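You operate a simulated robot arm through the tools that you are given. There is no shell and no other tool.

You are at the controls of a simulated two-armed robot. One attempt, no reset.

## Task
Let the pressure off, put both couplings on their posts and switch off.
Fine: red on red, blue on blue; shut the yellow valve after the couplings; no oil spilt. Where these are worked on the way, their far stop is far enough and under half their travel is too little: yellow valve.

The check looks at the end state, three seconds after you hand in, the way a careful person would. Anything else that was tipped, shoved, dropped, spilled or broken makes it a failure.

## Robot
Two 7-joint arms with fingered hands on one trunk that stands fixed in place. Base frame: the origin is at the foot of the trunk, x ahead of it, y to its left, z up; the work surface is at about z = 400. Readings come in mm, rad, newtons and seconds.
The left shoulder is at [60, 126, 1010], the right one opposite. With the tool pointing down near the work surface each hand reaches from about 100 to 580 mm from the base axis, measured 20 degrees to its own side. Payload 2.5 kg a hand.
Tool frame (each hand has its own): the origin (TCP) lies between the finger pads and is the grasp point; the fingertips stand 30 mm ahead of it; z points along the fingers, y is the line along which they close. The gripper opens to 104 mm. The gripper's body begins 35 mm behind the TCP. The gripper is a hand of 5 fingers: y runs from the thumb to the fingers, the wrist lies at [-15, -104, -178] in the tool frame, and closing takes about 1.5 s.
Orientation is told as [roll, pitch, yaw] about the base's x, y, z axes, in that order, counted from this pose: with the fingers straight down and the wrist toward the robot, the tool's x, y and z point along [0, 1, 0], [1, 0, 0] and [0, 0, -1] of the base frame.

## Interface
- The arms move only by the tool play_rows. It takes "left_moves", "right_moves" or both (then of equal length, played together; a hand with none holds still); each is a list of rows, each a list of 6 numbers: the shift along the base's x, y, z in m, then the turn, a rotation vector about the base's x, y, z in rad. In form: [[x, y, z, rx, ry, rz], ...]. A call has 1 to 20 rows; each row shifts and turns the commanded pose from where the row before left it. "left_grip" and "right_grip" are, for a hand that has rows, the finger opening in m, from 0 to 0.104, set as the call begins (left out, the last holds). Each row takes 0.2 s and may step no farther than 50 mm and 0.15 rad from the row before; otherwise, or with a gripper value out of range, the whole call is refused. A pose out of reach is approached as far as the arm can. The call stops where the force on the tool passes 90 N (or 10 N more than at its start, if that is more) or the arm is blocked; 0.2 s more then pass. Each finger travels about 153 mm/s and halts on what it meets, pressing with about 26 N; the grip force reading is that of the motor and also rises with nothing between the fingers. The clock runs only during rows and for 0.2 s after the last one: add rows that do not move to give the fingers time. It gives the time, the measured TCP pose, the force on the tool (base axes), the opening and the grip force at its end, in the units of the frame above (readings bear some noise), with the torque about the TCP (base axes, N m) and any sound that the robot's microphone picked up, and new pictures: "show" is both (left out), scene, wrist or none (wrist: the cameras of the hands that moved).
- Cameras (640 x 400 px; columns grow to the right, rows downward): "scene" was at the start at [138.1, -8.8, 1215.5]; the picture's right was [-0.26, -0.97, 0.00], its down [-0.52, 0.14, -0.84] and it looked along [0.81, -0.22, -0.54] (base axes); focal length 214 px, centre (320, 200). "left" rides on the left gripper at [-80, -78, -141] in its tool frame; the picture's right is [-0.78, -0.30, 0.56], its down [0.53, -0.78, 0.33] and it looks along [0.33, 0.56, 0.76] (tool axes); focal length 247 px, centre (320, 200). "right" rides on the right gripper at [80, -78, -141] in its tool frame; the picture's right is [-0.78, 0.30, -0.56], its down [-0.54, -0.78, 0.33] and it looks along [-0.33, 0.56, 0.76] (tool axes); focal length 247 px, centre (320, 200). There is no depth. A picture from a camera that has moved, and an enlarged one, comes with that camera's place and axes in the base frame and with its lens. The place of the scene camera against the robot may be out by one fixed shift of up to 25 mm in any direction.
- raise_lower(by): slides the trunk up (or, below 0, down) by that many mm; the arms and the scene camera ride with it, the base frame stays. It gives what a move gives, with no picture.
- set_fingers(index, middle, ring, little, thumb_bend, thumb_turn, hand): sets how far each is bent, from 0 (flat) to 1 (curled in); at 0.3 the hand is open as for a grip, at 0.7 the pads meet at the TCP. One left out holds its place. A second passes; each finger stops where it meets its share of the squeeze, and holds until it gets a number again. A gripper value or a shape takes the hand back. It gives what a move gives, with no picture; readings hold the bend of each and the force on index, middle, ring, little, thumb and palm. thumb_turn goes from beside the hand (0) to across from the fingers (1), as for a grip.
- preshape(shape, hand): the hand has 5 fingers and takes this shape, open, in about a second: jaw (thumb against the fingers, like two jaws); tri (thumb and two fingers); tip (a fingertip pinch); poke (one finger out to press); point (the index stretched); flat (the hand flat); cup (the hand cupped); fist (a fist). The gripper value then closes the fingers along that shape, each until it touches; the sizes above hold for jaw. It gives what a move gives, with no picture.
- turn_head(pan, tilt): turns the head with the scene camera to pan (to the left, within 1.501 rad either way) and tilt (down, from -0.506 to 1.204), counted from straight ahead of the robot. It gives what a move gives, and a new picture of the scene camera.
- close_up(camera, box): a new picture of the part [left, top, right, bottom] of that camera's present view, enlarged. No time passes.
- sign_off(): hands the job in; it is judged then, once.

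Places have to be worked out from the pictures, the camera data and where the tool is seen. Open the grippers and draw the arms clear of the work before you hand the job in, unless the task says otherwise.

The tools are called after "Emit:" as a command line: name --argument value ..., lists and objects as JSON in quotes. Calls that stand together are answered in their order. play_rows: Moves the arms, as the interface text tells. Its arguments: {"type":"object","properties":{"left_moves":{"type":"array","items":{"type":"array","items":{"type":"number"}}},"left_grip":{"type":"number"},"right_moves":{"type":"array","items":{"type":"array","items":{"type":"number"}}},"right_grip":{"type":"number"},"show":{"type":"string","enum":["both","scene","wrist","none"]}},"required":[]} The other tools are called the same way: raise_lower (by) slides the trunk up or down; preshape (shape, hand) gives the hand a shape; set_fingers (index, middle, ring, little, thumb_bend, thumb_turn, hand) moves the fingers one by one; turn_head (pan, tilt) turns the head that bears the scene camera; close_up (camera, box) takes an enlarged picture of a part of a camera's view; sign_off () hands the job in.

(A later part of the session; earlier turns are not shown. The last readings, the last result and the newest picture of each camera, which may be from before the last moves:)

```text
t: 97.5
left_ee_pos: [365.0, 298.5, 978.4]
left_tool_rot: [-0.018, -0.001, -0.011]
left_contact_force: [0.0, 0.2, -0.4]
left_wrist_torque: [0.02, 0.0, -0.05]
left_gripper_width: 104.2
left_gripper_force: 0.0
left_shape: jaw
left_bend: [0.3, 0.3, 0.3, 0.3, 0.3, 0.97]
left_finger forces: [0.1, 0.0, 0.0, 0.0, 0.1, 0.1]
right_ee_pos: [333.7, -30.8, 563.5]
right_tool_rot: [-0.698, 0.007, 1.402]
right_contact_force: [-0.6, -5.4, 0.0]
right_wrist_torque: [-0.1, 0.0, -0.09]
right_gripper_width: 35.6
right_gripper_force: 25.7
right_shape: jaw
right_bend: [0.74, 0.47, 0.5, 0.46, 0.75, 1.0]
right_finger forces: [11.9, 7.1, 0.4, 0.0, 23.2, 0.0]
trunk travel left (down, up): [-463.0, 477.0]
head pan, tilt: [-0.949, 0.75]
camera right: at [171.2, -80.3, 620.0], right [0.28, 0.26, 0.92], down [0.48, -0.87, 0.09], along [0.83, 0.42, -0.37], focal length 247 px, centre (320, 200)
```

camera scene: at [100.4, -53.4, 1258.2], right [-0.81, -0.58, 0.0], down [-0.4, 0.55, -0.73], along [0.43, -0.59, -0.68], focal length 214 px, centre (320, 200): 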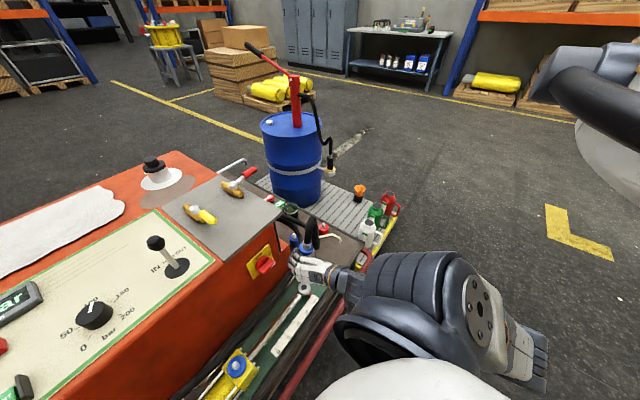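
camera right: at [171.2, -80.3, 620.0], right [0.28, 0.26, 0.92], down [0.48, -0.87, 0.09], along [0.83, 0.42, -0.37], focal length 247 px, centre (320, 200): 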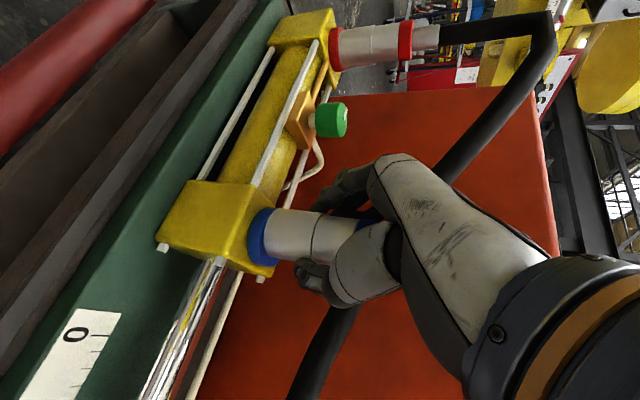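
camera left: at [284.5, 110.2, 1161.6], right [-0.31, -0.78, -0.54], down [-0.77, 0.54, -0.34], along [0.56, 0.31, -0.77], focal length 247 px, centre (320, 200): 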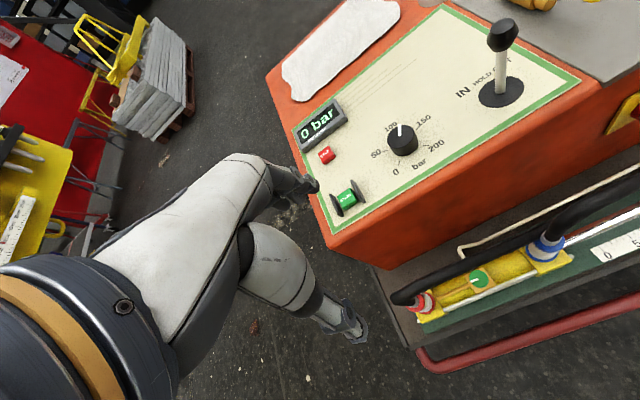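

Gripped again (index, middle, thumb). I lift it off while moving the left arm up and out of the way before lowering the trunk later.

Emit:
play_rows --right_moves '[[0, 0, 0.01, 0, 0, 0], [0, 0, 0.015, 0, 0, 0], [0, 0, 0.02, 0, 0, 0], [0, 0, 0.025, 0, 0, 0], [0, 0, 0.025, 0, 0, 0], [0, 0, 0.025, 0, 0, 0]]' --left_moves '[[-0.008, 0.015, 0.03, 0, 0, 0], [-0.008, 0.015, 0.03, 0, 0, 0], [-0.008, 0.015, 0.03, 0, 0, 0], [-0.008, 0.015, 0.03, 0, 0, 0], [-0.008, 0.015, 0.03, 0, 0, 0], [-0.008, 0.015, 0.03, 0, 0, 0]]' --show "both"

```text
t: 98.8
left_ee_pos: [316.5, 392.6, 1157.6]
left_tool_rot: [-0.018, -0.001, -0.012]
left_contact_force: [-0.3, -0.1, 0.1]
left_wrist_torque: [0.0, 0.01, 0.02]
left_gripper_width: 104.0
left_gripper_force: 0.1
left_shape: jaw
left_bend: [0.3, 0.3, 0.3, 0.3, 0.3, 0.97]
left_finger forces: [0.0, 0.1, 0.1, 0.0, 0.1, 0.0]
right_ee_pos: [334.1, -30.7, 682.7]
right_tool_rot: [-0.697, 0.007, 1.4]
right_contact_force: [-0.7, -0.7, -3.6]
right_wrist_torque: [-0.02, 0.05, -0.01]
right_gripper_width: 35.3
right_gripper_force: 26.1
right_shape: jaw
right_bend: [0.74, 0.47, 0.5, 0.46, 0.75, 1.0]
right_finger forces: [14.8, 7.3, 0.4, 0.0, 21.9, 0.1]
trunk travel left (down, up): [-463.0, 477.0]
head pan, tilt: [-0.949, 0.75]
camera scene: at [100.3, -53.4, 1258.2], right [-0.81, -0.58, 0.0], down [-0.4, 0.55, -0.73], along [0.43, -0.59, -0.68], focal length 214 px, centre (320, 200)
camera right: at [170.3, -79.6, 739.2], right [0.28, 0.26, 0.92], down [0.48, -0.87, 0.09], along [0.83, 0.42, -0.37], focal length 247 px, centre (320, 200)
camera left: at [237.6, 316.3, 1299.4], right [-0.3, -0.78, -0.54], down [-0.77, 0.54, -0.34], along [0.56, 0.31, -0.77], focal length 247 px, centre (320, 200)
```

scene: 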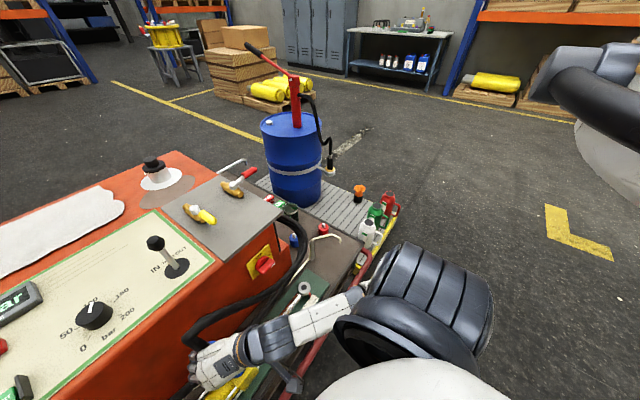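
right: 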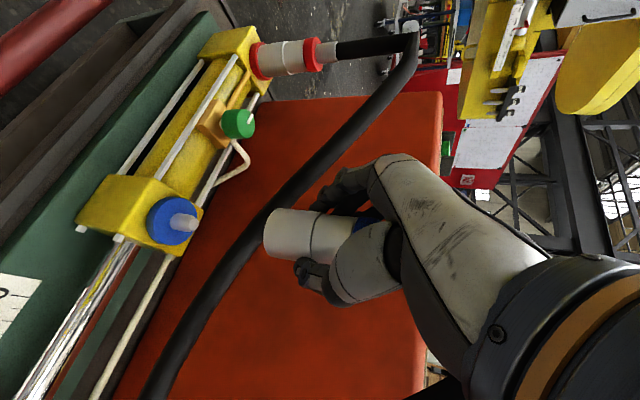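
left: 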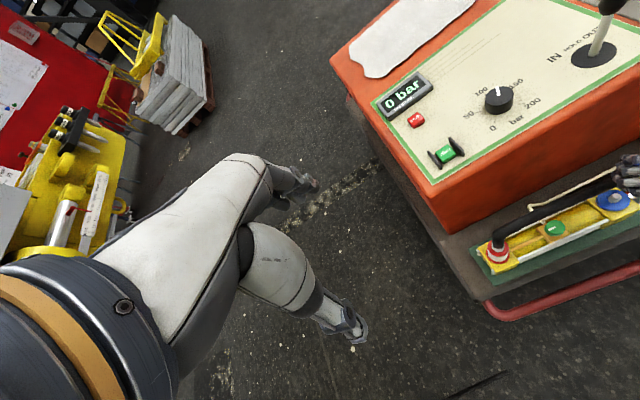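

Lifted cleanly, and the coupling's bottom rim is visible in the wrist view. I carry it right again, turning to yaw ≈0.75.

Emit:
play_rows --right_moves '[[0, -0.035, 0.005, 0, 0, -0.08], [0, -0.035, 0.005, 0, 0, -0.08], [0, -0.035, 0.005, 0, 0, -0.08], [0, -0.035, 0.005, 0, 0, -0.08], [0, -0.035, 0.005, 0, 0, -0.08], [0, -0.035, 0.005, 0, 0, -0.08], [0, -0.035, 0.005, 0, 0, -0.08], [0, -0.035, 0.005, 0, 0, -0.08], [0, -0.03, 0.0, 0, 0, 0]]' --show "both"

```text
t: 100.8
left_ee_pos: [315.6, 391.4, 1156.5]
left_tool_rot: [-0.018, -0.001, -0.012]
left_contact_force: [0.5, 1.0, -0.3]
left_wrist_torque: [-0.01, 0.01, -0.02]
left_gripper_width: 103.9
left_gripper_force: 0.1
left_shape: jaw
left_bend: [0.3, 0.3, 0.3, 0.3, 0.3, 0.97]
left_finger forces: [0.1, 0.1, 0.0, 0.0, 0.0, 0.1]
right_ee_pos: [332.7, -339.2, 723.7]
right_tool_rot: [-0.7, 0.004, 0.763]
right_contact_force: [0.8, -0.5, -3.2]
right_wrist_torque: [0.0, 0.08, -0.02]
right_gripper_width: 35.5
right_gripper_force: 25.4
right_shape: jaw
right_bend: [0.74, 0.47, 0.5, 0.46, 0.75, 1.0]
right_finger forces: [14.5, 7.3, 0.7, 0.0, 21.7, 0.0]
trunk travel left (down, up): [-463.0, 477.0]
head pan, tilt: [-0.949, 0.75]
camera scene: at [100.3, -53.5, 1258.2], right [-0.81, -0.58, 0.0], down [-0.4, 0.55, -0.73], along [0.43, -0.59, -0.68], focal length 214 px, centre (320, 200)
camera right: at [171.4, -282.2, 779.7], right [0.38, 0.04, 0.92], down [-0.13, -0.99, 0.09], along [0.92, -0.16, -0.37], focal length 247 px, centre (320, 200)
```

scene: 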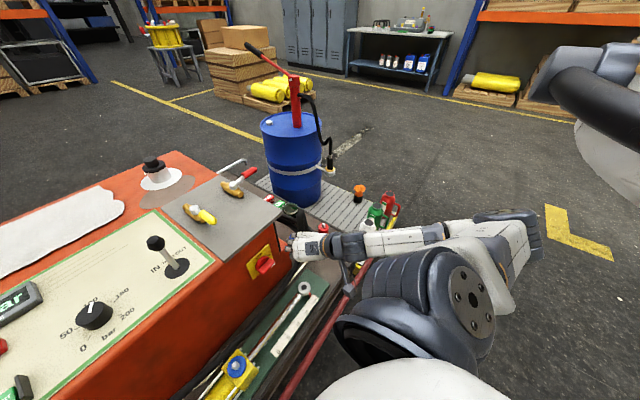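
right: 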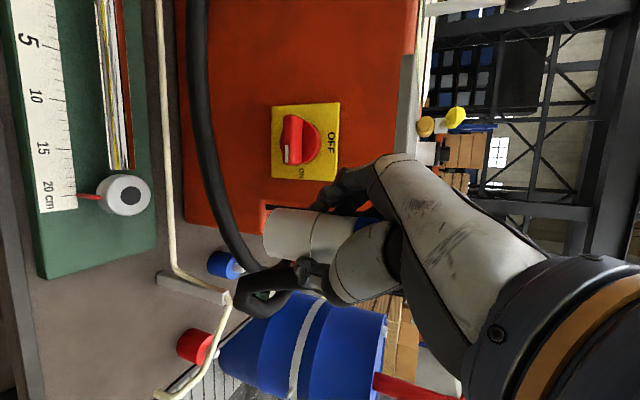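

I zoom on the posts from here to triangulate against the earlier view.

Emit:
close_up --camera "right" --box '[140, 230, 300, 400]'

Emit:
close_up --camera "right" --box '[240, 180, 400, 320]'

```text
2.35 times, centred on (220, 315) of right
camera zoom: at [171.4, -282.2, 779.7], right [0.38, 0.04, 0.92], down [-0.13, -0.99, 0.09], along [0.92, -0.16, -0.37], focal length 581 px, centre (555, -71)
```

zoom: 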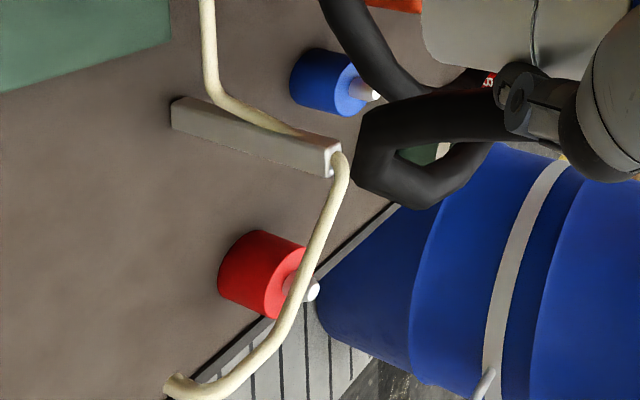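

```text
2.86 times, centred on (320, 250) of right
camera zoom: at [171.4, -282.2, 779.7], right [0.38, 0.04, 0.92], down [-0.13, -0.99, 0.09], along [0.92, -0.16, -0.37], focal length 706 px, centre (320, 57)
```

zoom: 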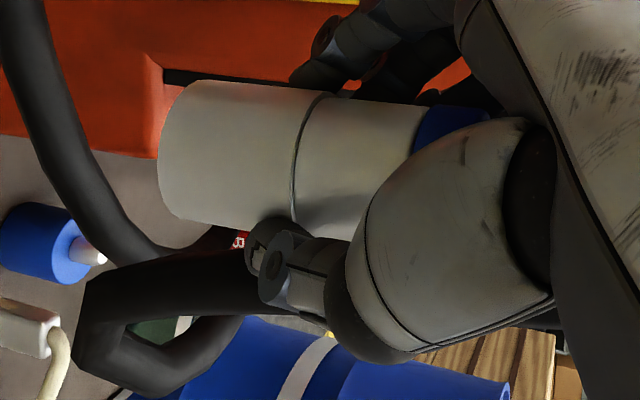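

Blue nipple tip ≈ (542,-498,475), red ≈ (468,-627,475). I lower the trunk in stages while raising and advancing the hand, to gain reach toward the blue post.

Emit:
raise_lower --by -90

Emit:
play_rows --right_moves '[[0.01, -0.01, 0.03, 0, 0, 0], [0.01, -0.01, 0.03, 0, 0, 0], [0.01, -0.01, 0.03, 0, 0, 0], [0.02, -0.01, 0, 0, 0, 0], [0, 0, 0, 0, 0, 0]]' --show "scene"

```text
t: 102.1
left_ee_pos: [316.0, 391.5, 1066.4]
left_tool_rot: [-0.018, 0.0, -0.013]
left_contact_force: [-1.0, 0.7, -0.2]
left_wrist_torque: [0.0, 0.0, 0.03]
left_gripper_width: 104.0
left_gripper_force: 0.0
left_shape: jaw
left_bend: [0.3, 0.3, 0.3, 0.3, 0.3, 0.97]
left_finger forces: [0.0, 0.0, 0.0, 0.1, 0.0, 0.0]
right_ee_pos: [332.1, -338.2, 632.4]
right_tool_rot: [-0.699, 0.005, 0.763]
right_contact_force: [-0.2, 1.2, -3.4]
right_wrist_torque: [0.03, 0.05, 0.03]
right_gripper_width: 35.5
right_gripper_force: 25.4
right_shape: jaw
right_bend: [0.74, 0.47, 0.5, 0.46, 0.75, 1.0]
right_finger forces: [14.4, 7.5, 0.9, 0.0, 21.6, 0.0]
trunk travel left (down, up): [-373.0, 567.0]
head pan, tilt: [-0.949, 0.75]
```

```text
t: 103.3
left_ee_pos: [316.0, 392.8, 1067.5]
left_tool_rot: [-0.018, -0.002, -0.013]
left_contact_force: [-0.3, 0.7, -0.6]
left_wrist_torque: [0.0, 0.03, -0.02]
left_gripper_width: 103.8
left_gripper_force: 0.1
left_shape: jaw
left_bend: [0.3, 0.3, 0.3, 0.3, 0.3, 0.97]
left_finger forces: [0.0, 0.0, 0.0, 0.0, 0.1, 0.0]
right_ee_pos: [385.2, -378.0, 720.8]
right_tool_rot: [-0.698, 0.006, 0.762]
right_contact_force: [0.4, 0.0, -4.0]
right_wrist_torque: [-0.02, 0.05, -0.04]
right_gripper_width: 35.3
right_gripper_force: 26.1
right_shape: jaw
right_bend: [0.74, 0.47, 0.5, 0.46, 0.75, 1.0]
right_finger forces: [14.8, 7.8, 1.0, 0.0, 21.4, 0.1]
trunk travel left (down, up): [-373.0, 567.0]
head pan, tilt: [-0.949, 0.75]
camera scene: at [100.5, -53.5, 1168.2], right [-0.81, -0.58, 0.0], down [-0.4, 0.55, -0.73], along [0.43, -0.59, -0.68], focal length 214 px, centre (320, 200)
```

scene: 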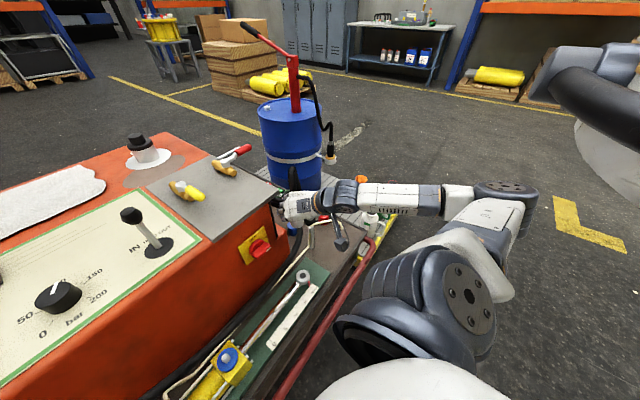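

Reach is improving. I shift right first to stay clear of the gray plate's corner, then lower the trunk further.

Emit:
play_rows --right_moves '[[0.005, -0.025, 0, 0, 0, 0], [0.005, -0.025, 0, 0, 0, 0], [0.005, -0.02, 0, 0, 0, 0], [0, 0, 0, 0, 0, 0]]' --show "none"

Emit:
raise_lower --by -80

Emit:
close_up --camera "right" --box '[0, 0, 640, 400]'

Emit:
close_up --camera "scene" --box '[220, 130, 420, 255]'

```text
t: 104.3
left_ee_pos: [316.7, 392.7, 1067.1]
left_tool_rot: [-0.02, -0.002, -0.012]
left_contact_force: [0.2, 0.2, 0.5]
left_wrist_torque: [0.0, 0.02, -0.01]
left_gripper_width: 104.2
left_gripper_force: 0.0
left_shape: jaw
left_bend: [0.3, 0.3, 0.3, 0.3, 0.3, 0.97]
left_finger forces: [0.0, 0.0, 0.0, 0.0, 0.1, 0.0]
right_ee_pos: [399.0, -449.3, 722.7]
right_tool_rot: [-0.697, 0.005, 0.762]
right_contact_force: [0.2, 0.9, -3.6]
right_wrist_torque: [0.0, 0.04, -0.01]
right_gripper_width: 35.1
right_gripper_force: 26.0
right_shape: jaw
right_bend: [0.74, 0.47, 0.5, 0.46, 0.75, 1.0]
right_finger forces: [14.6, 8.0, 1.3, 0.0, 21.4, 0.0]
trunk travel left (down, up): [-373.0, 567.0]
head pan, tilt: [-0.949, 0.75]
```

```text
t: 105.5
left_ee_pos: [317.0, 392.6, 986.8]
left_tool_rot: [-0.018, -0.001, -0.013]
left_contact_force: [0.3, 0.0, -0.5]
left_wrist_torque: [-0.03, -0.01, 0.02]
left_gripper_width: 103.8
left_gripper_force: 0.1
left_shape: jaw
left_bend: [0.3, 0.3, 0.3, 0.3, 0.3, 0.97]
left_finger forces: [0.0, 0.0, 0.0, 0.1, 0.1, 0.0]
right_ee_pos: [398.2, -448.3, 644.3]
right_tool_rot: [-0.699, 0.007, 0.76]
right_contact_force: [-0.2, 0.6, -3.3]
right_wrist_torque: [0.02, 0.05, 0.0]
right_gripper_width: 35.1
right_gripper_force: 25.5
right_shape: jaw
right_bend: [0.74, 0.47, 0.5, 0.46, 0.76, 1.0]
right_finger forces: [14.6, 8.7, 1.4, 0.1, 21.3, 0.0]
trunk travel left (down, up): [-293.0, 647.0]
head pan, tilt: [-0.949, 0.75]
```

```text
1.00 times, centred on (320, 200) of right (not enlarged: the box is as wide or as high as the picture)
camera zoom: at [237.2, -391.7, 699.1], right [0.38, 0.04, 0.92], down [-0.13, -0.99, 0.09], along [0.92, -0.16, -0.37], focal length 247 px, centre (320, 200)
```

zoom: 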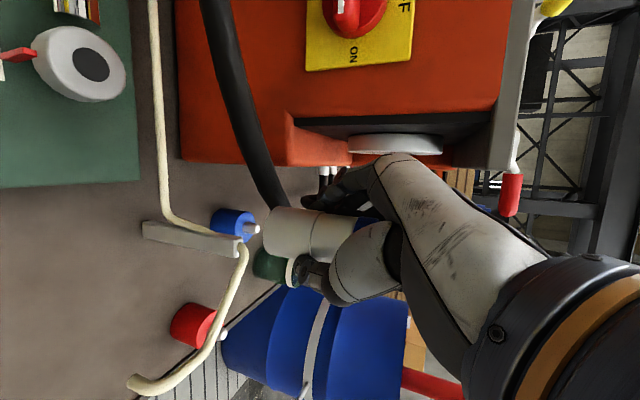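

```text
3.20 times, centred on (320, 192) of scene
camera zoom: at [100.3, -53.5, 1088.2], right [-0.81, -0.58, 0.0], down [-0.4, 0.55, -0.73], along [0.43, -0.59, -0.68], focal length 686 px, centre (320, 224)
```

zoom: 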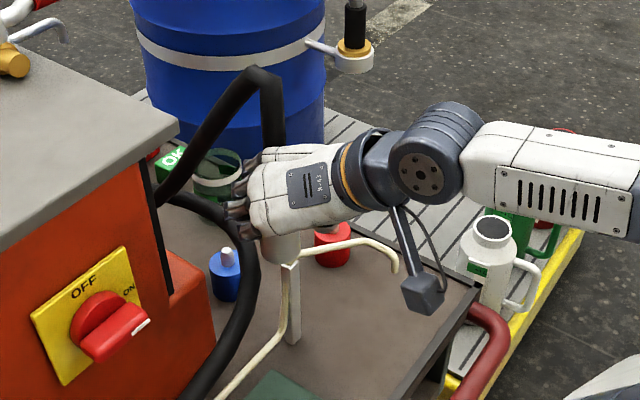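

Now the blue post's nipple and the coupling's bottom rim are both in view, nearly in line. I zoom in to measure both.

Emit:
close_up --camera "right" --box '[180, 180, 340, 280]'

```text
4.00 times, centred on (260, 230) of right
camera zoom: at [237.2, -391.7, 699.1], right [0.38, 0.04, 0.92], down [-0.13, -0.99, 0.09], along [0.92, -0.16, -0.37], focal length 988 px, centre (560, 80)
```

zoom: 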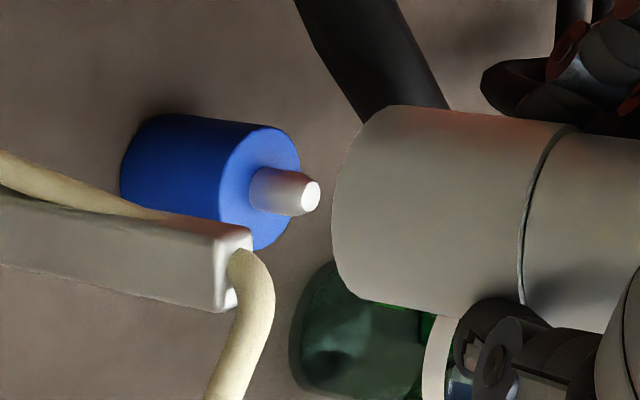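

The axis of the held coupling is near (408,-450), the nipple at (543,-496,475). I move over the blue post at safe height.

Emit:
play_rows --right_moves '[[0.02, -0.01, 0.01, 0, 0, 0], [0.03, -0.01, 0.005, 0, 0, 0], [0.03, -0.01, 0, 0, 0, 0], [0.03, -0.01, 0, 0, 0, 0], [0.02, -0.005, 0, 0, 0, 0], [0, 0, 0, 0, 0, 0]]' --show "both"

```text
t: 106.9
left_ee_pos: [316.7, 392.0, 986.2]
left_tool_rot: [-0.019, -0.002, -0.012]
left_contact_force: [0.4, 0.8, -0.4]
left_wrist_torque: [0.0, 0.01, 0.02]
left_gripper_width: 104.0
left_gripper_force: 0.1
left_shape: jaw
left_bend: [0.3, 0.3, 0.3, 0.3, 0.3, 0.97]
left_finger forces: [0.0, 0.1, 0.1, 0.0, 0.1, 0.0]
right_ee_pos: [528.1, -493.3, 656.6]
right_tool_rot: [-0.698, 0.008, 0.762]
right_contact_force: [-0.1, 0.1, -3.6]
right_wrist_torque: [0.02, 0.04, 0.01]
right_gripper_width: 35.1
right_gripper_force: 25.9
right_shape: jaw
right_bend: [0.74, 0.47, 0.5, 0.46, 0.76, 1.0]
right_finger forces: [15.1, 8.7, 1.0, 0.0, 21.2, 0.0]
trunk travel left (down, up): [-293.0, 647.0]
head pan, tilt: [-0.949, 0.75]
camera scene: at [100.5, -53.4, 1088.2], right [-0.81, -0.58, 0.0], down [-0.4, 0.55, -0.73], along [0.43, -0.59, -0.68], focal length 214 px, centre (320, 200)
camera right: at [367.7, -436.5, 713.3], right [0.38, 0.04, 0.92], down [-0.13, -0.99, 0.09], along [0.92, -0.16, -0.37], focal length 247 px, centre (320, 200)
```

scene: 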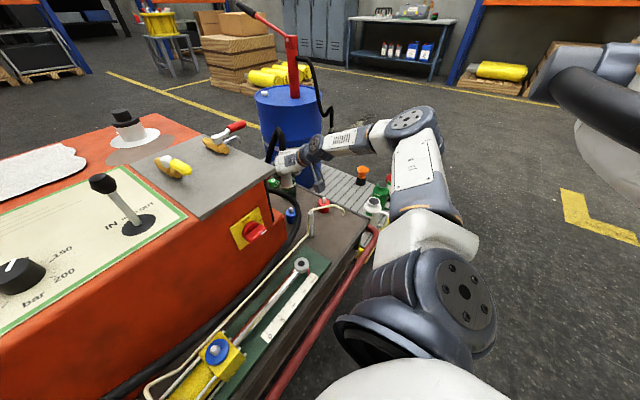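
right: 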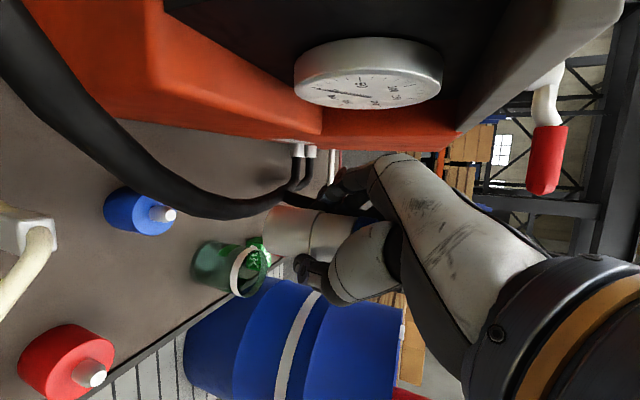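

The nipple appears where it should if the coupling is right above it. I descend with the trunk in stages and check the alignment.

Emit:
raise_lower --by -85

Emit:
close_up --camera "right" --box '[120, 130, 360, 280]'

Emit:
close_up --camera "scene" --box '[220, 110, 400, 240]'

```text
t: 108.1
left_ee_pos: [317.3, 391.8, 901.7]
left_tool_rot: [-0.02, -0.002, -0.011]
left_contact_force: [0.6, 0.4, 0.4]
left_wrist_torque: [-0.03, 0.04, -0.04]
left_gripper_width: 104.2
left_gripper_force: 0.1
left_shape: jaw
left_bend: [0.3, 0.3, 0.3, 0.3, 0.3, 0.97]
left_finger forces: [0.0, 0.0, 0.0, 0.0, 0.1, 0.0]
right_ee_pos: [528.4, -493.2, 571.6]
right_tool_rot: [-0.698, 0.004, 0.764]
right_contact_force: [0.2, 0.3, -3.2]
right_wrist_torque: [-0.04, 0.06, 0.01]
right_gripper_width: 35.1
right_gripper_force: 25.7
right_shape: jaw
right_bend: [0.74, 0.47, 0.5, 0.46, 0.76, 1.0]
right_finger forces: [15.0, 8.6, 1.0, 0.0, 21.2, 0.0]
trunk travel left (down, up): [-208.0, 732.0]
head pan, tilt: [-0.949, 0.75]
```

```text
2.67 times, centred on (240, 205) of right
camera zoom: at [367.3, -436.4, 628.5], right [0.38, 0.04, 0.92], down [-0.13, -0.99, 0.09], along [0.92, -0.16, -0.37], focal length 659 px, centre (533, 187)
```

zoom: 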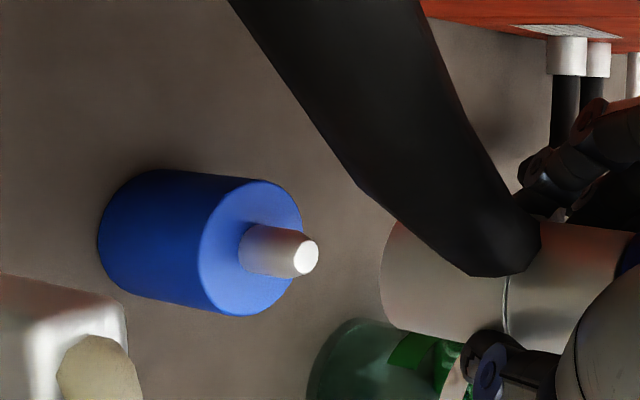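

```text
3.08 times, centred on (310, 175) of scene
camera zoom: at [100.4, -53.5, 1003.2], right [-0.81, -0.58, 0.0], down [-0.4, 0.55, -0.73], along [0.43, -0.59, -0.68], focal length 660 px, centre (351, 277)
```

zoom: 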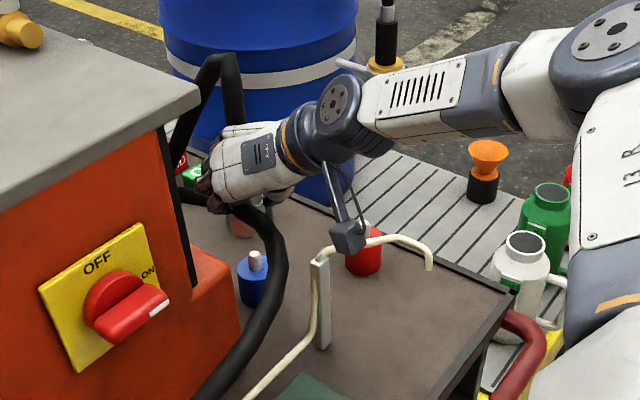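

The nipple is about 3 mm toward the robot and 1.5 mm right of the coupling axis by both cameras. I correct for it and descend further in small steps.

Emit:
play_rows --right_moves '[[-0.003, -0.0015, 0, 0, 0, 0], [0, 0, 0, 0, 0, 0]]' --show "none"

Emit:
raise_lower --by -30

Emit:
close_up --camera "right" --box '[180, 160, 340, 260]'

Emit:
close_up --camera "scene" --box '[260, 130, 340, 180]'

```text
t: 108.7
left_ee_pos: [317.2, 392.6, 903.0]
left_tool_rot: [-0.02, -0.001, -0.012]
left_contact_force: [-0.4, 0.4, 0.5]
left_wrist_torque: [-0.03, 0.01, 0.01]
left_gripper_width: 104.2
left_gripper_force: 0.0
left_shape: jaw
left_bend: [0.3, 0.3, 0.3, 0.3, 0.3, 0.97]
left_finger forces: [0.0, 0.0, 0.0, 0.1, 0.1, 0.0]
right_ee_pos: [524.4, -495.2, 570.9]
right_tool_rot: [-0.697, 0.004, 0.762]
right_contact_force: [-0.1, 0.1, -2.6]
right_wrist_torque: [0.01, 0.06, -0.03]
right_gripper_width: 35.1
right_gripper_force: 25.7
right_shape: jaw
right_bend: [0.74, 0.47, 0.5, 0.46, 0.76, 1.0]
right_finger forces: [15.0, 8.7, 1.1, 0.0, 21.2, 0.0]
trunk travel left (down, up): [-208.0, 732.0]
head pan, tilt: [-0.949, 0.75]
```

```text
t: 109.4
left_ee_pos: [317.0, 391.9, 871.9]
left_tool_rot: [-0.02, -0.002, -0.013]
left_contact_force: [-1.0, -0.6, 0.9]
left_wrist_torque: [0.01, -0.03, 0.0]
left_gripper_width: 104.0
left_gripper_force: 0.1
left_shape: jaw
left_bend: [0.3, 0.3, 0.3, 0.3, 0.3, 0.97]
left_finger forces: [0.0, 0.0, 0.0, 0.1, 0.0, 0.0]
right_ee_pos: [525.5, -495.7, 540.7]
right_tool_rot: [-0.699, 0.005, 0.763]
right_contact_force: [0.0, -0.4, -3.3]
right_wrist_torque: [-0.01, 0.06, 0.02]
right_gripper_width: 35.1
right_gripper_force: 26.4
right_shape: jaw
right_bend: [0.74, 0.47, 0.5, 0.46, 0.76, 1.0]
right_finger forces: [15.0, 8.6, 0.9, 0.0, 21.1, 0.0]
trunk travel left (down, up): [-178.0, 762.0]
head pan, tilt: [-0.949, 0.75]
```

```text
4.00 times, centred on (260, 210) of right
camera zoom: at [364.6, -437.9, 598.1], right [0.38, 0.04, 0.92], down [-0.13, -0.99, 0.09], along [0.92, -0.16, -0.37], focal length 988 px, centre (560, 160)
```

zoom: 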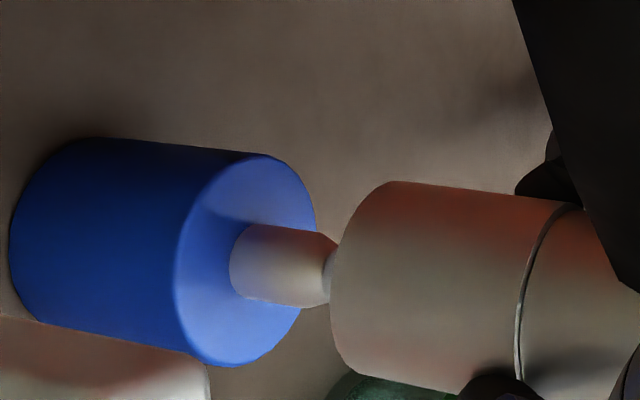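

```text
8.00 times, centred on (300, 155) of scene
camera zoom: at [100.3, -53.5, 973.2], right [-0.81, -0.58, 0.0], down [-0.4, 0.55, -0.73], along [0.43, -0.59, -0.68], focal length 1716 px, centre (480, 560)
```

zoom: 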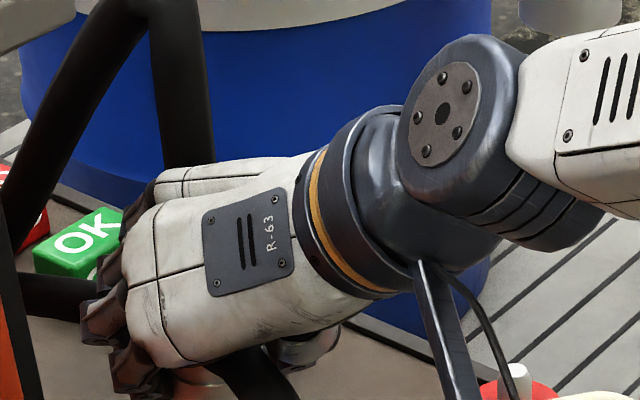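

The coupling rim is just above the nipple tip and centred on its axis line. I lower slowly with the arm and watch the force.

Emit:
play_rows --right_moves '[[0, 0, -0.004, 0, 0, 0], [0, 0, -0.004, 0, 0, 0], [0, 0, -0.004, 0, 0, 0], [0, 0, -0.004, 0, 0, 0]]' --show "wrist"

Emit:
close_up --camera "right" --box '[180, 160, 340, 260]'

```text
t: 110.4
left_ee_pos: [316.5, 392.7, 872.3]
left_tool_rot: [-0.02, -0.002, -0.013]
left_contact_force: [0.3, -0.9, -0.7]
left_wrist_torque: [0.0, -0.02, -0.04]
left_gripper_width: 103.9
left_gripper_force: 0.1
left_shape: jaw
left_bend: [0.3, 0.3, 0.3, 0.3, 0.3, 0.97]
left_finger forces: [0.1, 0.0, 0.0, 0.0, 0.0, 0.0]
right_ee_pos: [524.2, -493.3, 529.9]
right_tool_rot: [-0.698, 0.008, 0.761]
right_contact_force: [-0.3, 0.6, -4.5]
right_wrist_torque: [0.03, 0.03, -0.03]
right_gripper_width: 35.1
right_gripper_force: 25.9
right_shape: jaw
right_bend: [0.74, 0.47, 0.5, 0.46, 0.76, 1.0]
right_finger forces: [14.9, 8.7, 1.0, 0.0, 21.0, 0.1]
right hand out of reach, approached as far as the arm can: row 4
trunk travel left (down, up): [-178.0, 762.0]
head pan, tilt: [-0.949, 0.75]
camera right: at [362.4, -435.9, 585.8], right [0.38, 0.04, 0.92], down [-0.13, -0.99, 0.09], along [0.91, -0.16, -0.37], focal length 247 px, centre (320, 200)
```

right: 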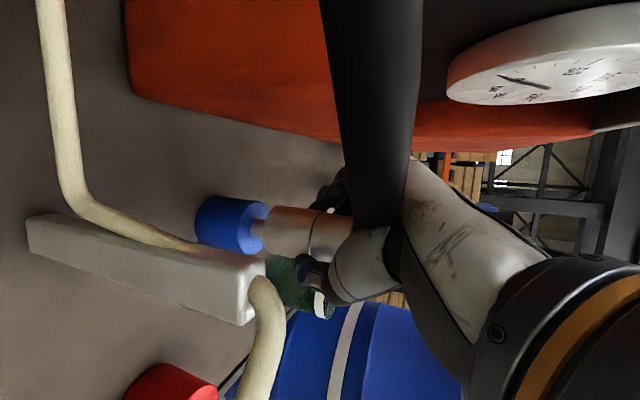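

```text
4.00 times, centred on (260, 210) of right
camera zoom: at [362.4, -435.9, 585.8], right [0.38, 0.04, 0.92], down [-0.13, -0.99, 0.09], along [0.91, -0.16, -0.37], focal length 988 px, centre (560, 160)
```

zoom: 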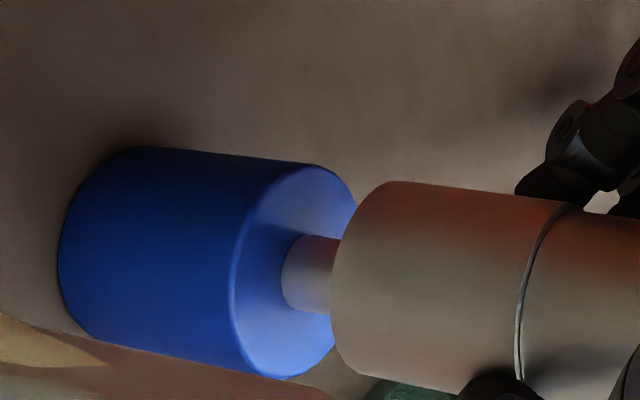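

The arm is at its reach limit and drifted 2 mm left. I correct sideways, then continue the descent with the trunk.

Emit:
play_rows --right_moves '[[0.001, -0.0022, 0.003, 0, 0, 0], [0, 0, 0, 0, 0, 0]]' --show "none"

Emit:
raise_lower --by -8

Emit:
close_up --camera "right" --box '[180, 160, 340, 260]'

```text
t: 111.0
left_ee_pos: [316.2, 391.3, 871.7]
left_tool_rot: [-0.018, -0.002, -0.012]
left_contact_force: [0.4, 0.1, 0.1]
left_wrist_torque: [-0.02, -0.03, 0.03]
left_gripper_width: 104.1
left_gripper_force: 0.0
left_shape: jaw
left_bend: [0.3, 0.3, 0.3, 0.3, 0.3, 0.97]
left_finger forces: [0.1, 0.1, 0.1, 0.0, 0.0, 0.0]
right_ee_pos: [524.5, -495.0, 532.7]
right_tool_rot: [-0.697, 0.006, 0.763]
right_contact_force: [0.0, -0.6, -3.7]
right_wrist_torque: [-0.01, 0.03, -0.02]
right_gripper_width: 35.1
right_gripper_force: 26.2
right_shape: jaw
right_bend: [0.74, 0.47, 0.5, 0.46, 0.76, 1.0]
right_finger forces: [14.9, 8.8, 1.0, 0.0, 21.1, 0.0]
trunk travel left (down, up): [-178.0, 762.0]
head pan, tilt: [-0.949, 0.75]
```

```text
t: 111.6
left_ee_pos: [316.7, 392.1, 863.3]
left_tool_rot: [-0.019, -0.001, -0.012]
left_contact_force: [-0.2, -0.9, -0.6]
left_wrist_torque: [0.01, 0.0, -0.01]
left_gripper_width: 103.7
left_gripper_force: 0.0
left_shape: jaw
left_bend: [0.3, 0.3, 0.3, 0.3, 0.3, 0.97]
left_finger forces: [0.0, 0.1, 0.0, 0.0, 0.0, 0.1]
right_ee_pos: [524.8, -495.7, 525.1]
right_tool_rot: [-0.7, 0.006, 0.763]
right_contact_force: [-0.1, -0.6, -3.5]
right_wrist_torque: [-0.03, 0.06, -0.02]
right_gripper_width: 35.0
right_gripper_force: 26.1
right_shape: jaw
right_bend: [0.74, 0.47, 0.5, 0.46, 0.76, 1.0]
right_finger forces: [15.0, 8.8, 0.9, 0.0, 21.1, 0.0]
trunk travel left (down, up): [-170.0, 770.0]
head pan, tilt: [-0.949, 0.75]
```

```text
4.00 times, centred on (260, 210) of right
camera zoom: at [363.4, -438.1, 580.5], right [0.38, 0.04, 0.92], down [-0.13, -0.99, 0.09], along [0.92, -0.16, -0.37], focal length 988 px, centre (560, 160)
```

zoom: 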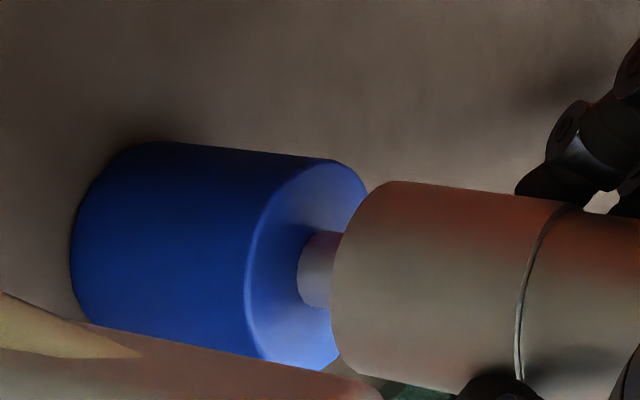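

The rim is now below the nipple tip with no contact force, so the sleeve is over the nipple. About 17 mm remain; I continue.

Emit:
raise_lower --by -10

Emit:
raise_lower --by -5

Emit:
close_up --camera "right" --box '[180, 160, 340, 260]'

```text
t: 112.2
left_ee_pos: [316.9, 392.6, 854.4]
left_tool_rot: [-0.021, -0.003, -0.012]
left_contact_force: [-0.8, -1.1, -0.7]
left_wrist_torque: [-0.02, -0.01, 0.03]
left_gripper_width: 103.6
left_gripper_force: 0.1
left_shape: jaw
left_bend: [0.3, 0.3, 0.3, 0.3, 0.3, 0.97]
left_finger forces: [0.0, 0.0, 0.0, 0.0, 0.0, 0.0]
right_ee_pos: [524.5, -495.2, 515.4]
right_tool_rot: [-0.698, 0.005, 0.764]
right_contact_force: [0.4, 0.4, -3.0]
right_wrist_torque: [0.01, 0.03, 0.0]
right_gripper_width: 35.0
right_gripper_force: 26.2
right_shape: jaw
right_bend: [0.74, 0.47, 0.5, 0.46, 0.76, 1.0]
right_finger forces: [15.0, 9.0, 1.0, 0.0, 21.1, 0.1]
trunk travel left (down, up): [-160.0, 780.0]
head pan, tilt: [-0.949, 0.75]
```

```text
t: 112.7
left_ee_pos: [317.2, 391.6, 848.0]
left_tool_rot: [-0.019, -0.001, -0.012]
left_contact_force: [0.6, 0.0, 0.0]
left_wrist_torque: [0.0, 0.01, 0.0]
left_gripper_width: 104.1
left_gripper_force: 0.0
left_shape: jaw
left_bend: [0.3, 0.3, 0.3, 0.3, 0.3, 0.97]
left_finger forces: [0.0, 0.0, 0.0, 0.0, 0.0, 0.1]
right_ee_pos: [524.5, -494.2, 509.3]
right_tool_rot: [-0.695, 0.006, 0.763]
right_contact_force: [1.6, -0.6, -3.4]
right_wrist_torque: [-0.04, 0.04, -0.02]
right_gripper_width: 35.0
right_gripper_force: 25.8
right_shape: jaw
right_bend: [0.74, 0.47, 0.5, 0.46, 0.76, 1.0]
right_finger forces: [14.9, 9.5, 1.0, 0.0, 20.8, 0.0]
trunk travel left (down, up): [-155.0, 785.0]
head pan, tilt: [-0.949, 0.75]
```

```text
4.00 times, centred on (260, 210) of right
camera zoom: at [363.4, -438.1, 565.5], right [0.38, 0.04, 0.92], down [-0.13, -0.99, 0.09], along [0.92, -0.16, -0.37], focal length 988 px, centre (560, 160)
```

zoom: 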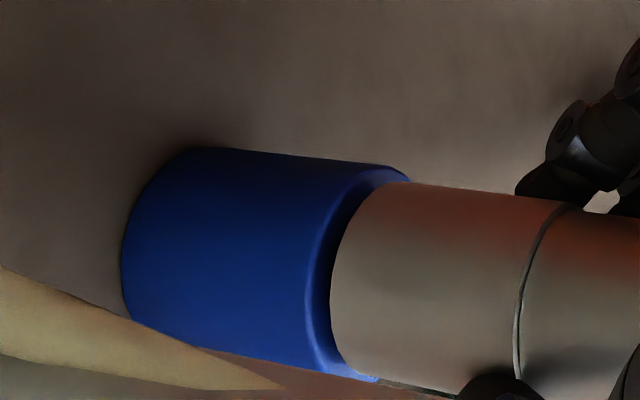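

Nearly seated, about 2 mm to go. I lower 3 mm more and check the force.

Emit:
raise_lower --by -3

Emit:
close_up --camera "right" --box '[180, 160, 340, 260]'

```text
t: 113.2
left_ee_pos: [316.7, 392.8, 846.4]
left_tool_rot: [-0.02, -0.001, -0.013]
left_contact_force: [-0.2, 0.0, -0.2]
left_wrist_torque: [0.0, -0.01, 0.03]
left_gripper_width: 103.9
left_gripper_force: 0.0
left_shape: jaw
left_bend: [0.3, 0.3, 0.3, 0.3, 0.3, 0.97]
left_finger forces: [0.0, 0.0, 0.1, 0.1, 0.1, 0.1]
right_ee_pos: [524.0, -495.0, 505.8]
right_tool_rot: [-0.696, 0.005, 0.761]
right_contact_force: [0.6, -1.2, -3.5]
right_wrist_torque: [0.01, 0.01, 0.02]
right_gripper_width: 34.9
right_gripper_force: 25.5
right_shape: jaw
right_bend: [0.74, 0.47, 0.5, 0.46, 0.76, 1.0]
right_finger forces: [14.9, 9.6, 0.9, 0.0, 20.8, 0.0]
trunk travel left (down, up): [-152.0, 788.0]
head pan, tilt: [-0.949, 0.75]
```

```text
4.00 times, centred on (260, 210) of right
camera zoom: at [363.4, -438.1, 562.5], right [0.38, 0.04, 0.92], down [-0.13, -0.99, 0.09], along [0.92, -0.16, -0.37], focal length 988 px, centre (560, 160)
```

zoom: 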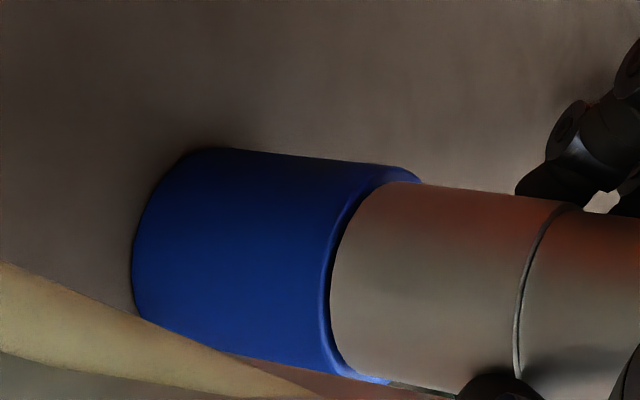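

Still no upward reaction. I lower 2 mm more at a time until contact shows.

Emit:
raise_lower --by -2

Emit:
raise_lower --by -2

Emit:
close_up --camera "right" --box '[180, 160, 340, 260]'

```text
t: 113.8
left_ee_pos: [316.2, 392.5, 844.8]
left_tool_rot: [-0.02, -0.004, -0.013]
left_contact_force: [-0.4, -0.6, 0.6]
left_wrist_torque: [0.01, 0.01, 0.03]
left_gripper_width: 103.7
left_gripper_force: 0.0
left_shape: jaw
left_bend: [0.3, 0.3, 0.3, 0.3, 0.3, 0.97]
left_finger forces: [0.1, 0.0, 0.1, 0.0, 0.0, 0.1]
right_ee_pos: [523.9, -494.7, 505.3]
right_tool_rot: [-0.696, 0.007, 0.762]
right_contact_force: [1.6, 0.4, -3.7]
right_wrist_torque: [0.02, 0.01, -0.02]
right_gripper_width: 35.3
right_gripper_force: 25.8
right_shape: jaw
right_bend: [0.74, 0.47, 0.5, 0.46, 0.76, 1.0]
right_finger forces: [14.8, 9.7, 0.9, 0.1, 20.7, 0.1]
trunk travel left (down, up): [-150.0, 790.0]
head pan, tilt: [-0.949, 0.75]
```

```text
t: 114.3
left_ee_pos: [316.8, 392.4, 841.7]
left_tool_rot: [-0.018, -0.002, -0.013]
left_contact_force: [-0.2, 0.7, 0.2]
left_wrist_torque: [-0.02, -0.02, -0.02]
left_gripper_width: 103.8
left_gripper_force: 0.1
left_shape: jaw
left_bend: [0.3, 0.3, 0.3, 0.3, 0.3, 0.97]
left_finger forces: [0.1, 0.1, 0.0, 0.1, 0.0, 0.1]
right_ee_pos: [524.7, -495.3, 502.7]
right_tool_rot: [-0.699, 0.008, 0.764]
right_contact_force: [-0.3, 0.2, -1.0]
right_wrist_torque: [-0.02, 0.0, 0.05]
right_gripper_width: 35.3
right_gripper_force: 26.6
right_shape: jaw
right_bend: [0.74, 0.47, 0.5, 0.46, 0.76, 1.0]
right_finger forces: [14.6, 10.2, 1.0, 0.1, 21.9, 0.1]
trunk travel left (down, up): [-148.0, 792.0]
head pan, tilt: [-0.949, 0.75]
```

```text
4.00 times, centred on (260, 210) of right
camera zoom: at [363.6, -438.0, 559.1], right [0.38, 0.04, 0.92], down [-0.13, -0.99, 0.09], along [0.92, -0.16, -0.37], focal length 988 px, centre (560, 160)
```

zoom: 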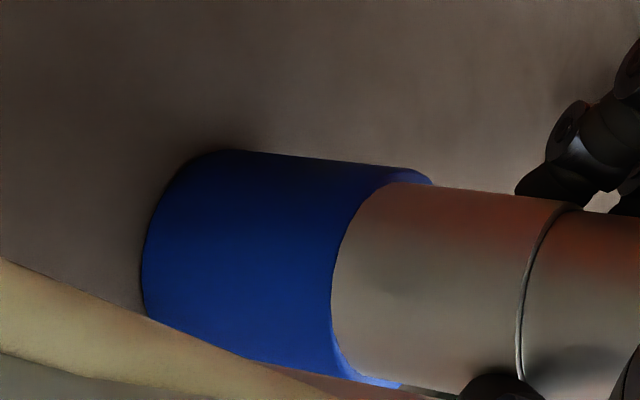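

Contact is starting (load dropped to −1 N). The rim sits about 3–4 mm toward the robot, so I lift 3 mm, nudge forward and lower again.

Emit:
raise_lower --by 3

Emit:
play_rows --right_moves '[[0.0035, 0.0005, 0, 0, 0, 0], [0, 0, 0, 0, 0, 0]]' --show "none"

Emit:
raise_lower --by -3

Emit:
close_up --camera "right" --box '[180, 160, 340, 260]'

```text
t: 114.8
left_ee_pos: [317.0, 393.3, 845.5]
left_tool_rot: [-0.018, -0.001, -0.011]
left_contact_force: [0.1, -0.1, 0.0]
left_wrist_torque: [0.02, 0.01, 0.0]
left_gripper_width: 103.7
left_gripper_force: 0.0
left_shape: jaw
left_bend: [0.3, 0.3, 0.3, 0.3, 0.3, 0.97]
left_finger forces: [0.0, 0.0, 0.1, 0.0, 0.0, 0.0]
right_ee_pos: [524.1, -493.6, 504.3]
right_tool_rot: [-0.697, 0.004, 0.763]
right_contact_force: [0.1, -0.1, -4.1]
right_wrist_torque: [-0.02, 0.02, 0.04]
right_gripper_width: 35.1
right_gripper_force: 26.5
right_shape: jaw
right_bend: [0.74, 0.47, 0.5, 0.46, 0.76, 1.0]
right_finger forces: [14.6, 10.0, 0.9, 0.1, 21.1, 0.1]
trunk travel left (down, up): [-151.0, 789.0]
head pan, tilt: [-0.949, 0.75]
```

```text
t: 115.4
left_ee_pos: [317.2, 392.2, 845.0]
left_tool_rot: [-0.02, -0.004, -0.011]
left_contact_force: [1.7, -0.8, -0.3]
left_wrist_torque: [0.0, -0.02, 0.0]
left_gripper_width: 104.1
left_gripper_force: 0.1
left_shape: jaw
left_bend: [0.3, 0.3, 0.3, 0.3, 0.3, 0.97]
left_finger forces: [0.1, 0.1, 0.0, 0.0, 0.0, 0.1]
right_ee_pos: [526.2, -493.3, 506.6]
right_tool_rot: [-0.697, 0.009, 0.762]
right_contact_force: [0.7, -0.3, -3.6]
right_wrist_torque: [0.03, 0.07, -0.02]
right_gripper_width: 35.0
right_gripper_force: 25.9
right_shape: jaw
right_bend: [0.74, 0.47, 0.5, 0.46, 0.76, 1.0]
right_finger forces: [14.9, 9.8, 1.1, 0.0, 21.4, 0.0]
trunk travel left (down, up): [-151.0, 789.0]
head pan, tilt: [-0.949, 0.75]
```

```text
t: 115.9
left_ee_pos: [319.0, 391.8, 841.1]
left_tool_rot: [-0.02, -0.002, -0.013]
left_contact_force: [0.9, 0.1, 0.2]
left_wrist_torque: [-0.01, -0.01, -0.02]
left_gripper_width: 104.1
left_gripper_force: 0.0
left_shape: jaw
left_bend: [0.3, 0.3, 0.3, 0.3, 0.3, 0.97]
left_finger forces: [0.0, 0.0, 0.2, 0.0, 0.1, 0.1]
right_ee_pos: [527.4, -494.2, 502.9]
right_tool_rot: [-0.698, 0.006, 0.761]
right_contact_force: [-0.4, -0.2, -2.4]
right_wrist_torque: [-0.01, 0.05, -0.02]
right_gripper_width: 35.1
right_gripper_force: 26.0
right_shape: jaw
right_bend: [0.74, 0.47, 0.5, 0.46, 0.76, 1.0]
right_finger forces: [14.9, 10.0, 1.2, 0.0, 21.3, 0.0]
trunk travel left (down, up): [-148.0, 792.0]
head pan, tilt: [-0.949, 0.75]
```

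```text
4.00 times, centred on (260, 210) of right
camera zoom: at [366.4, -437.1, 559.8], right [0.38, 0.04, 0.92], down [-0.13, -0.99, 0.09], along [0.91, -0.16, -0.37], focal length 988 px, centre (560, 160)
```

zoom: 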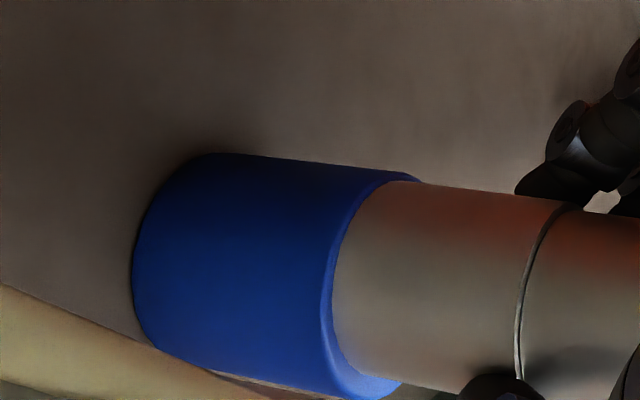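

Now it is well centred. I lower until the reaction shows it is seated.

Emit:
raise_lower --by -2

Emit:
raise_lower --by -2

Emit:
close_up --camera "right" --box '[180, 160, 340, 260]'

```text
t: 116.4
left_ee_pos: [316.1, 391.8, 838.6]
left_tool_rot: [-0.018, -0.002, -0.011]
left_contact_force: [-0.6, -0.5, 0.1]
left_wrist_torque: [0.0, 0.02, -0.02]
left_gripper_width: 103.9
left_gripper_force: 0.1
left_shape: jaw
left_bend: [0.3, 0.3, 0.3, 0.3, 0.3, 0.97]
left_finger forces: [0.0, 0.1, 0.1, 0.1, 0.0, 0.0]
right_ee_pos: [528.0, -493.2, 502.9]
right_tool_rot: [-0.7, 0.005, 0.761]
right_contact_force: [0.2, 1.6, 1.4]
right_wrist_torque: [0.01, -0.06, 0.04]
right_gripper_width: 35.4
right_gripper_force: 26.1
right_shape: jaw
right_bend: [0.74, 0.46, 0.5, 0.46, 0.76, 1.0]
right_finger forces: [15.1, 11.6, 1.7, 0.0, 21.5, 0.1]
trunk travel left (down, up): [-146.0, 794.0]
head pan, tilt: [-0.949, 0.75]
```

```text
t: 117.0
left_ee_pos: [316.2, 391.8, 837.0]
left_tool_rot: [-0.023, -0.003, -0.012]
left_contact_force: [-0.1, 0.4, -0.5]
left_wrist_torque: [-0.01, 0.01, 0.02]
left_gripper_width: 103.8
left_gripper_force: 0.2
left_shape: jaw
left_bend: [0.3, 0.3, 0.3, 0.3, 0.3, 0.97]
left_finger forces: [0.0, 0.0, 0.0, 0.0, 0.0, 0.1]
right_ee_pos: [527.1, -494.4, 501.7]
right_tool_rot: [-0.701, 0.006, 0.76]
right_contact_force: [-2.6, 2.6, 9.7]
right_wrist_torque: [0.02, -0.17, 0.04]
right_gripper_width: 35.4
right_gripper_force: 25.9
right_shape: jaw
right_bend: [0.74, 0.46, 0.49, 0.46, 0.76, 1.0]
right_finger forces: [14.3, 12.3, 1.8, 0.1, 23.5, 0.0]
trunk travel left (down, up): [-144.0, 796.0]
head pan, tilt: [-0.949, 0.75]
```

```text
4.00 times, centred on (260, 210) of right
camera zoom: at [366.8, -436.7, 557.7], right [0.38, 0.04, 0.92], down [-0.13, -0.99, 0.09], along [0.92, -0.16, -0.37], focal length 988 px, centre (560, 160)
```

zoom: 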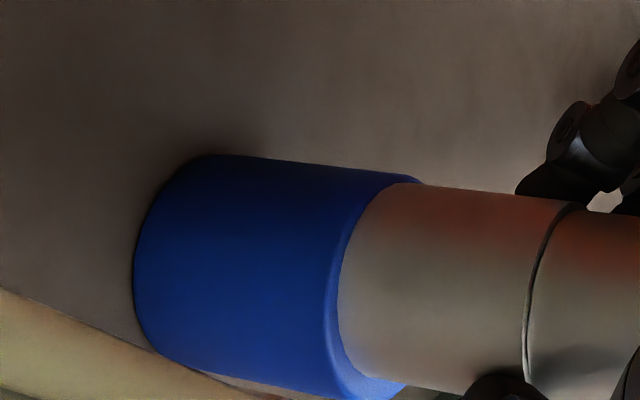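

The coupling is firmly seated (+10 N reaction). I open the hand and withdraw back and up along the fingers.

Emit:
play_rows --right_moves '[[0, 0, 0.001, 0, 0, 0], [0, 0, 0, 0, 0, 0], [0, 0, 0, 0, 0, 0], [0, 0, 0, 0, 0, 0], [0, 0, 0, 0, 0, 0]]' --right_grip 0.104 --show "wrist"

```text
t: 118.2
left_ee_pos: [317.4, 391.9, 838.0]
left_tool_rot: [-0.021, -0.001, -0.014]
left_contact_force: [-0.1, 0.5, 0.2]
left_wrist_torque: [-0.02, 0.0, -0.01]
left_gripper_width: 103.7
left_gripper_force: 0.1
left_shape: jaw
left_bend: [0.3, 0.3, 0.3, 0.3, 0.3, 0.97]
left_finger forces: [0.0, 0.0, 0.0, 0.1, 0.1, 0.1]
right_ee_pos: [526.3, -494.5, 500.5]
right_tool_rot: [-0.699, 0.008, 0.762]
right_contact_force: [0.5, 0.4, 0.5]
right_wrist_torque: [-0.01, -0.02, 0.01]
right_gripper_width: 103.6
right_gripper_force: 0.1
right_shape: jaw
right_bend: [0.3, 0.3, 0.3, 0.3, 0.3, 0.98]
right_finger forces: [0.0, 0.1, 0.0, 0.0, 0.0, 0.0]
trunk travel left (down, up): [-144.0, 796.0]
head pan, tilt: [-0.949, 0.75]
camera right: at [366.1, -437.3, 557.1], right [0.38, 0.04, 0.92], down [-0.13, -0.99, 0.09], along [0.91, -0.16, -0.37], focal length 247 px, centre (320, 200)
```

right: 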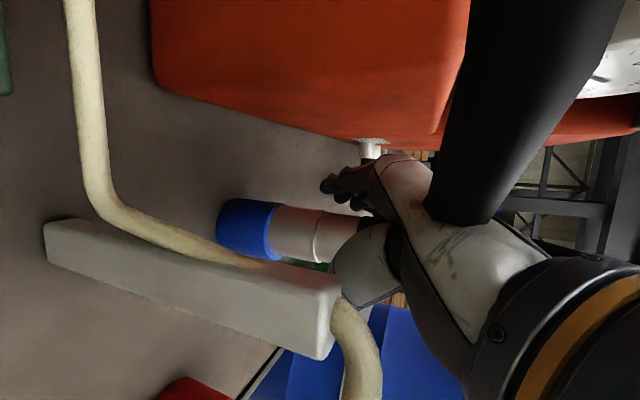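

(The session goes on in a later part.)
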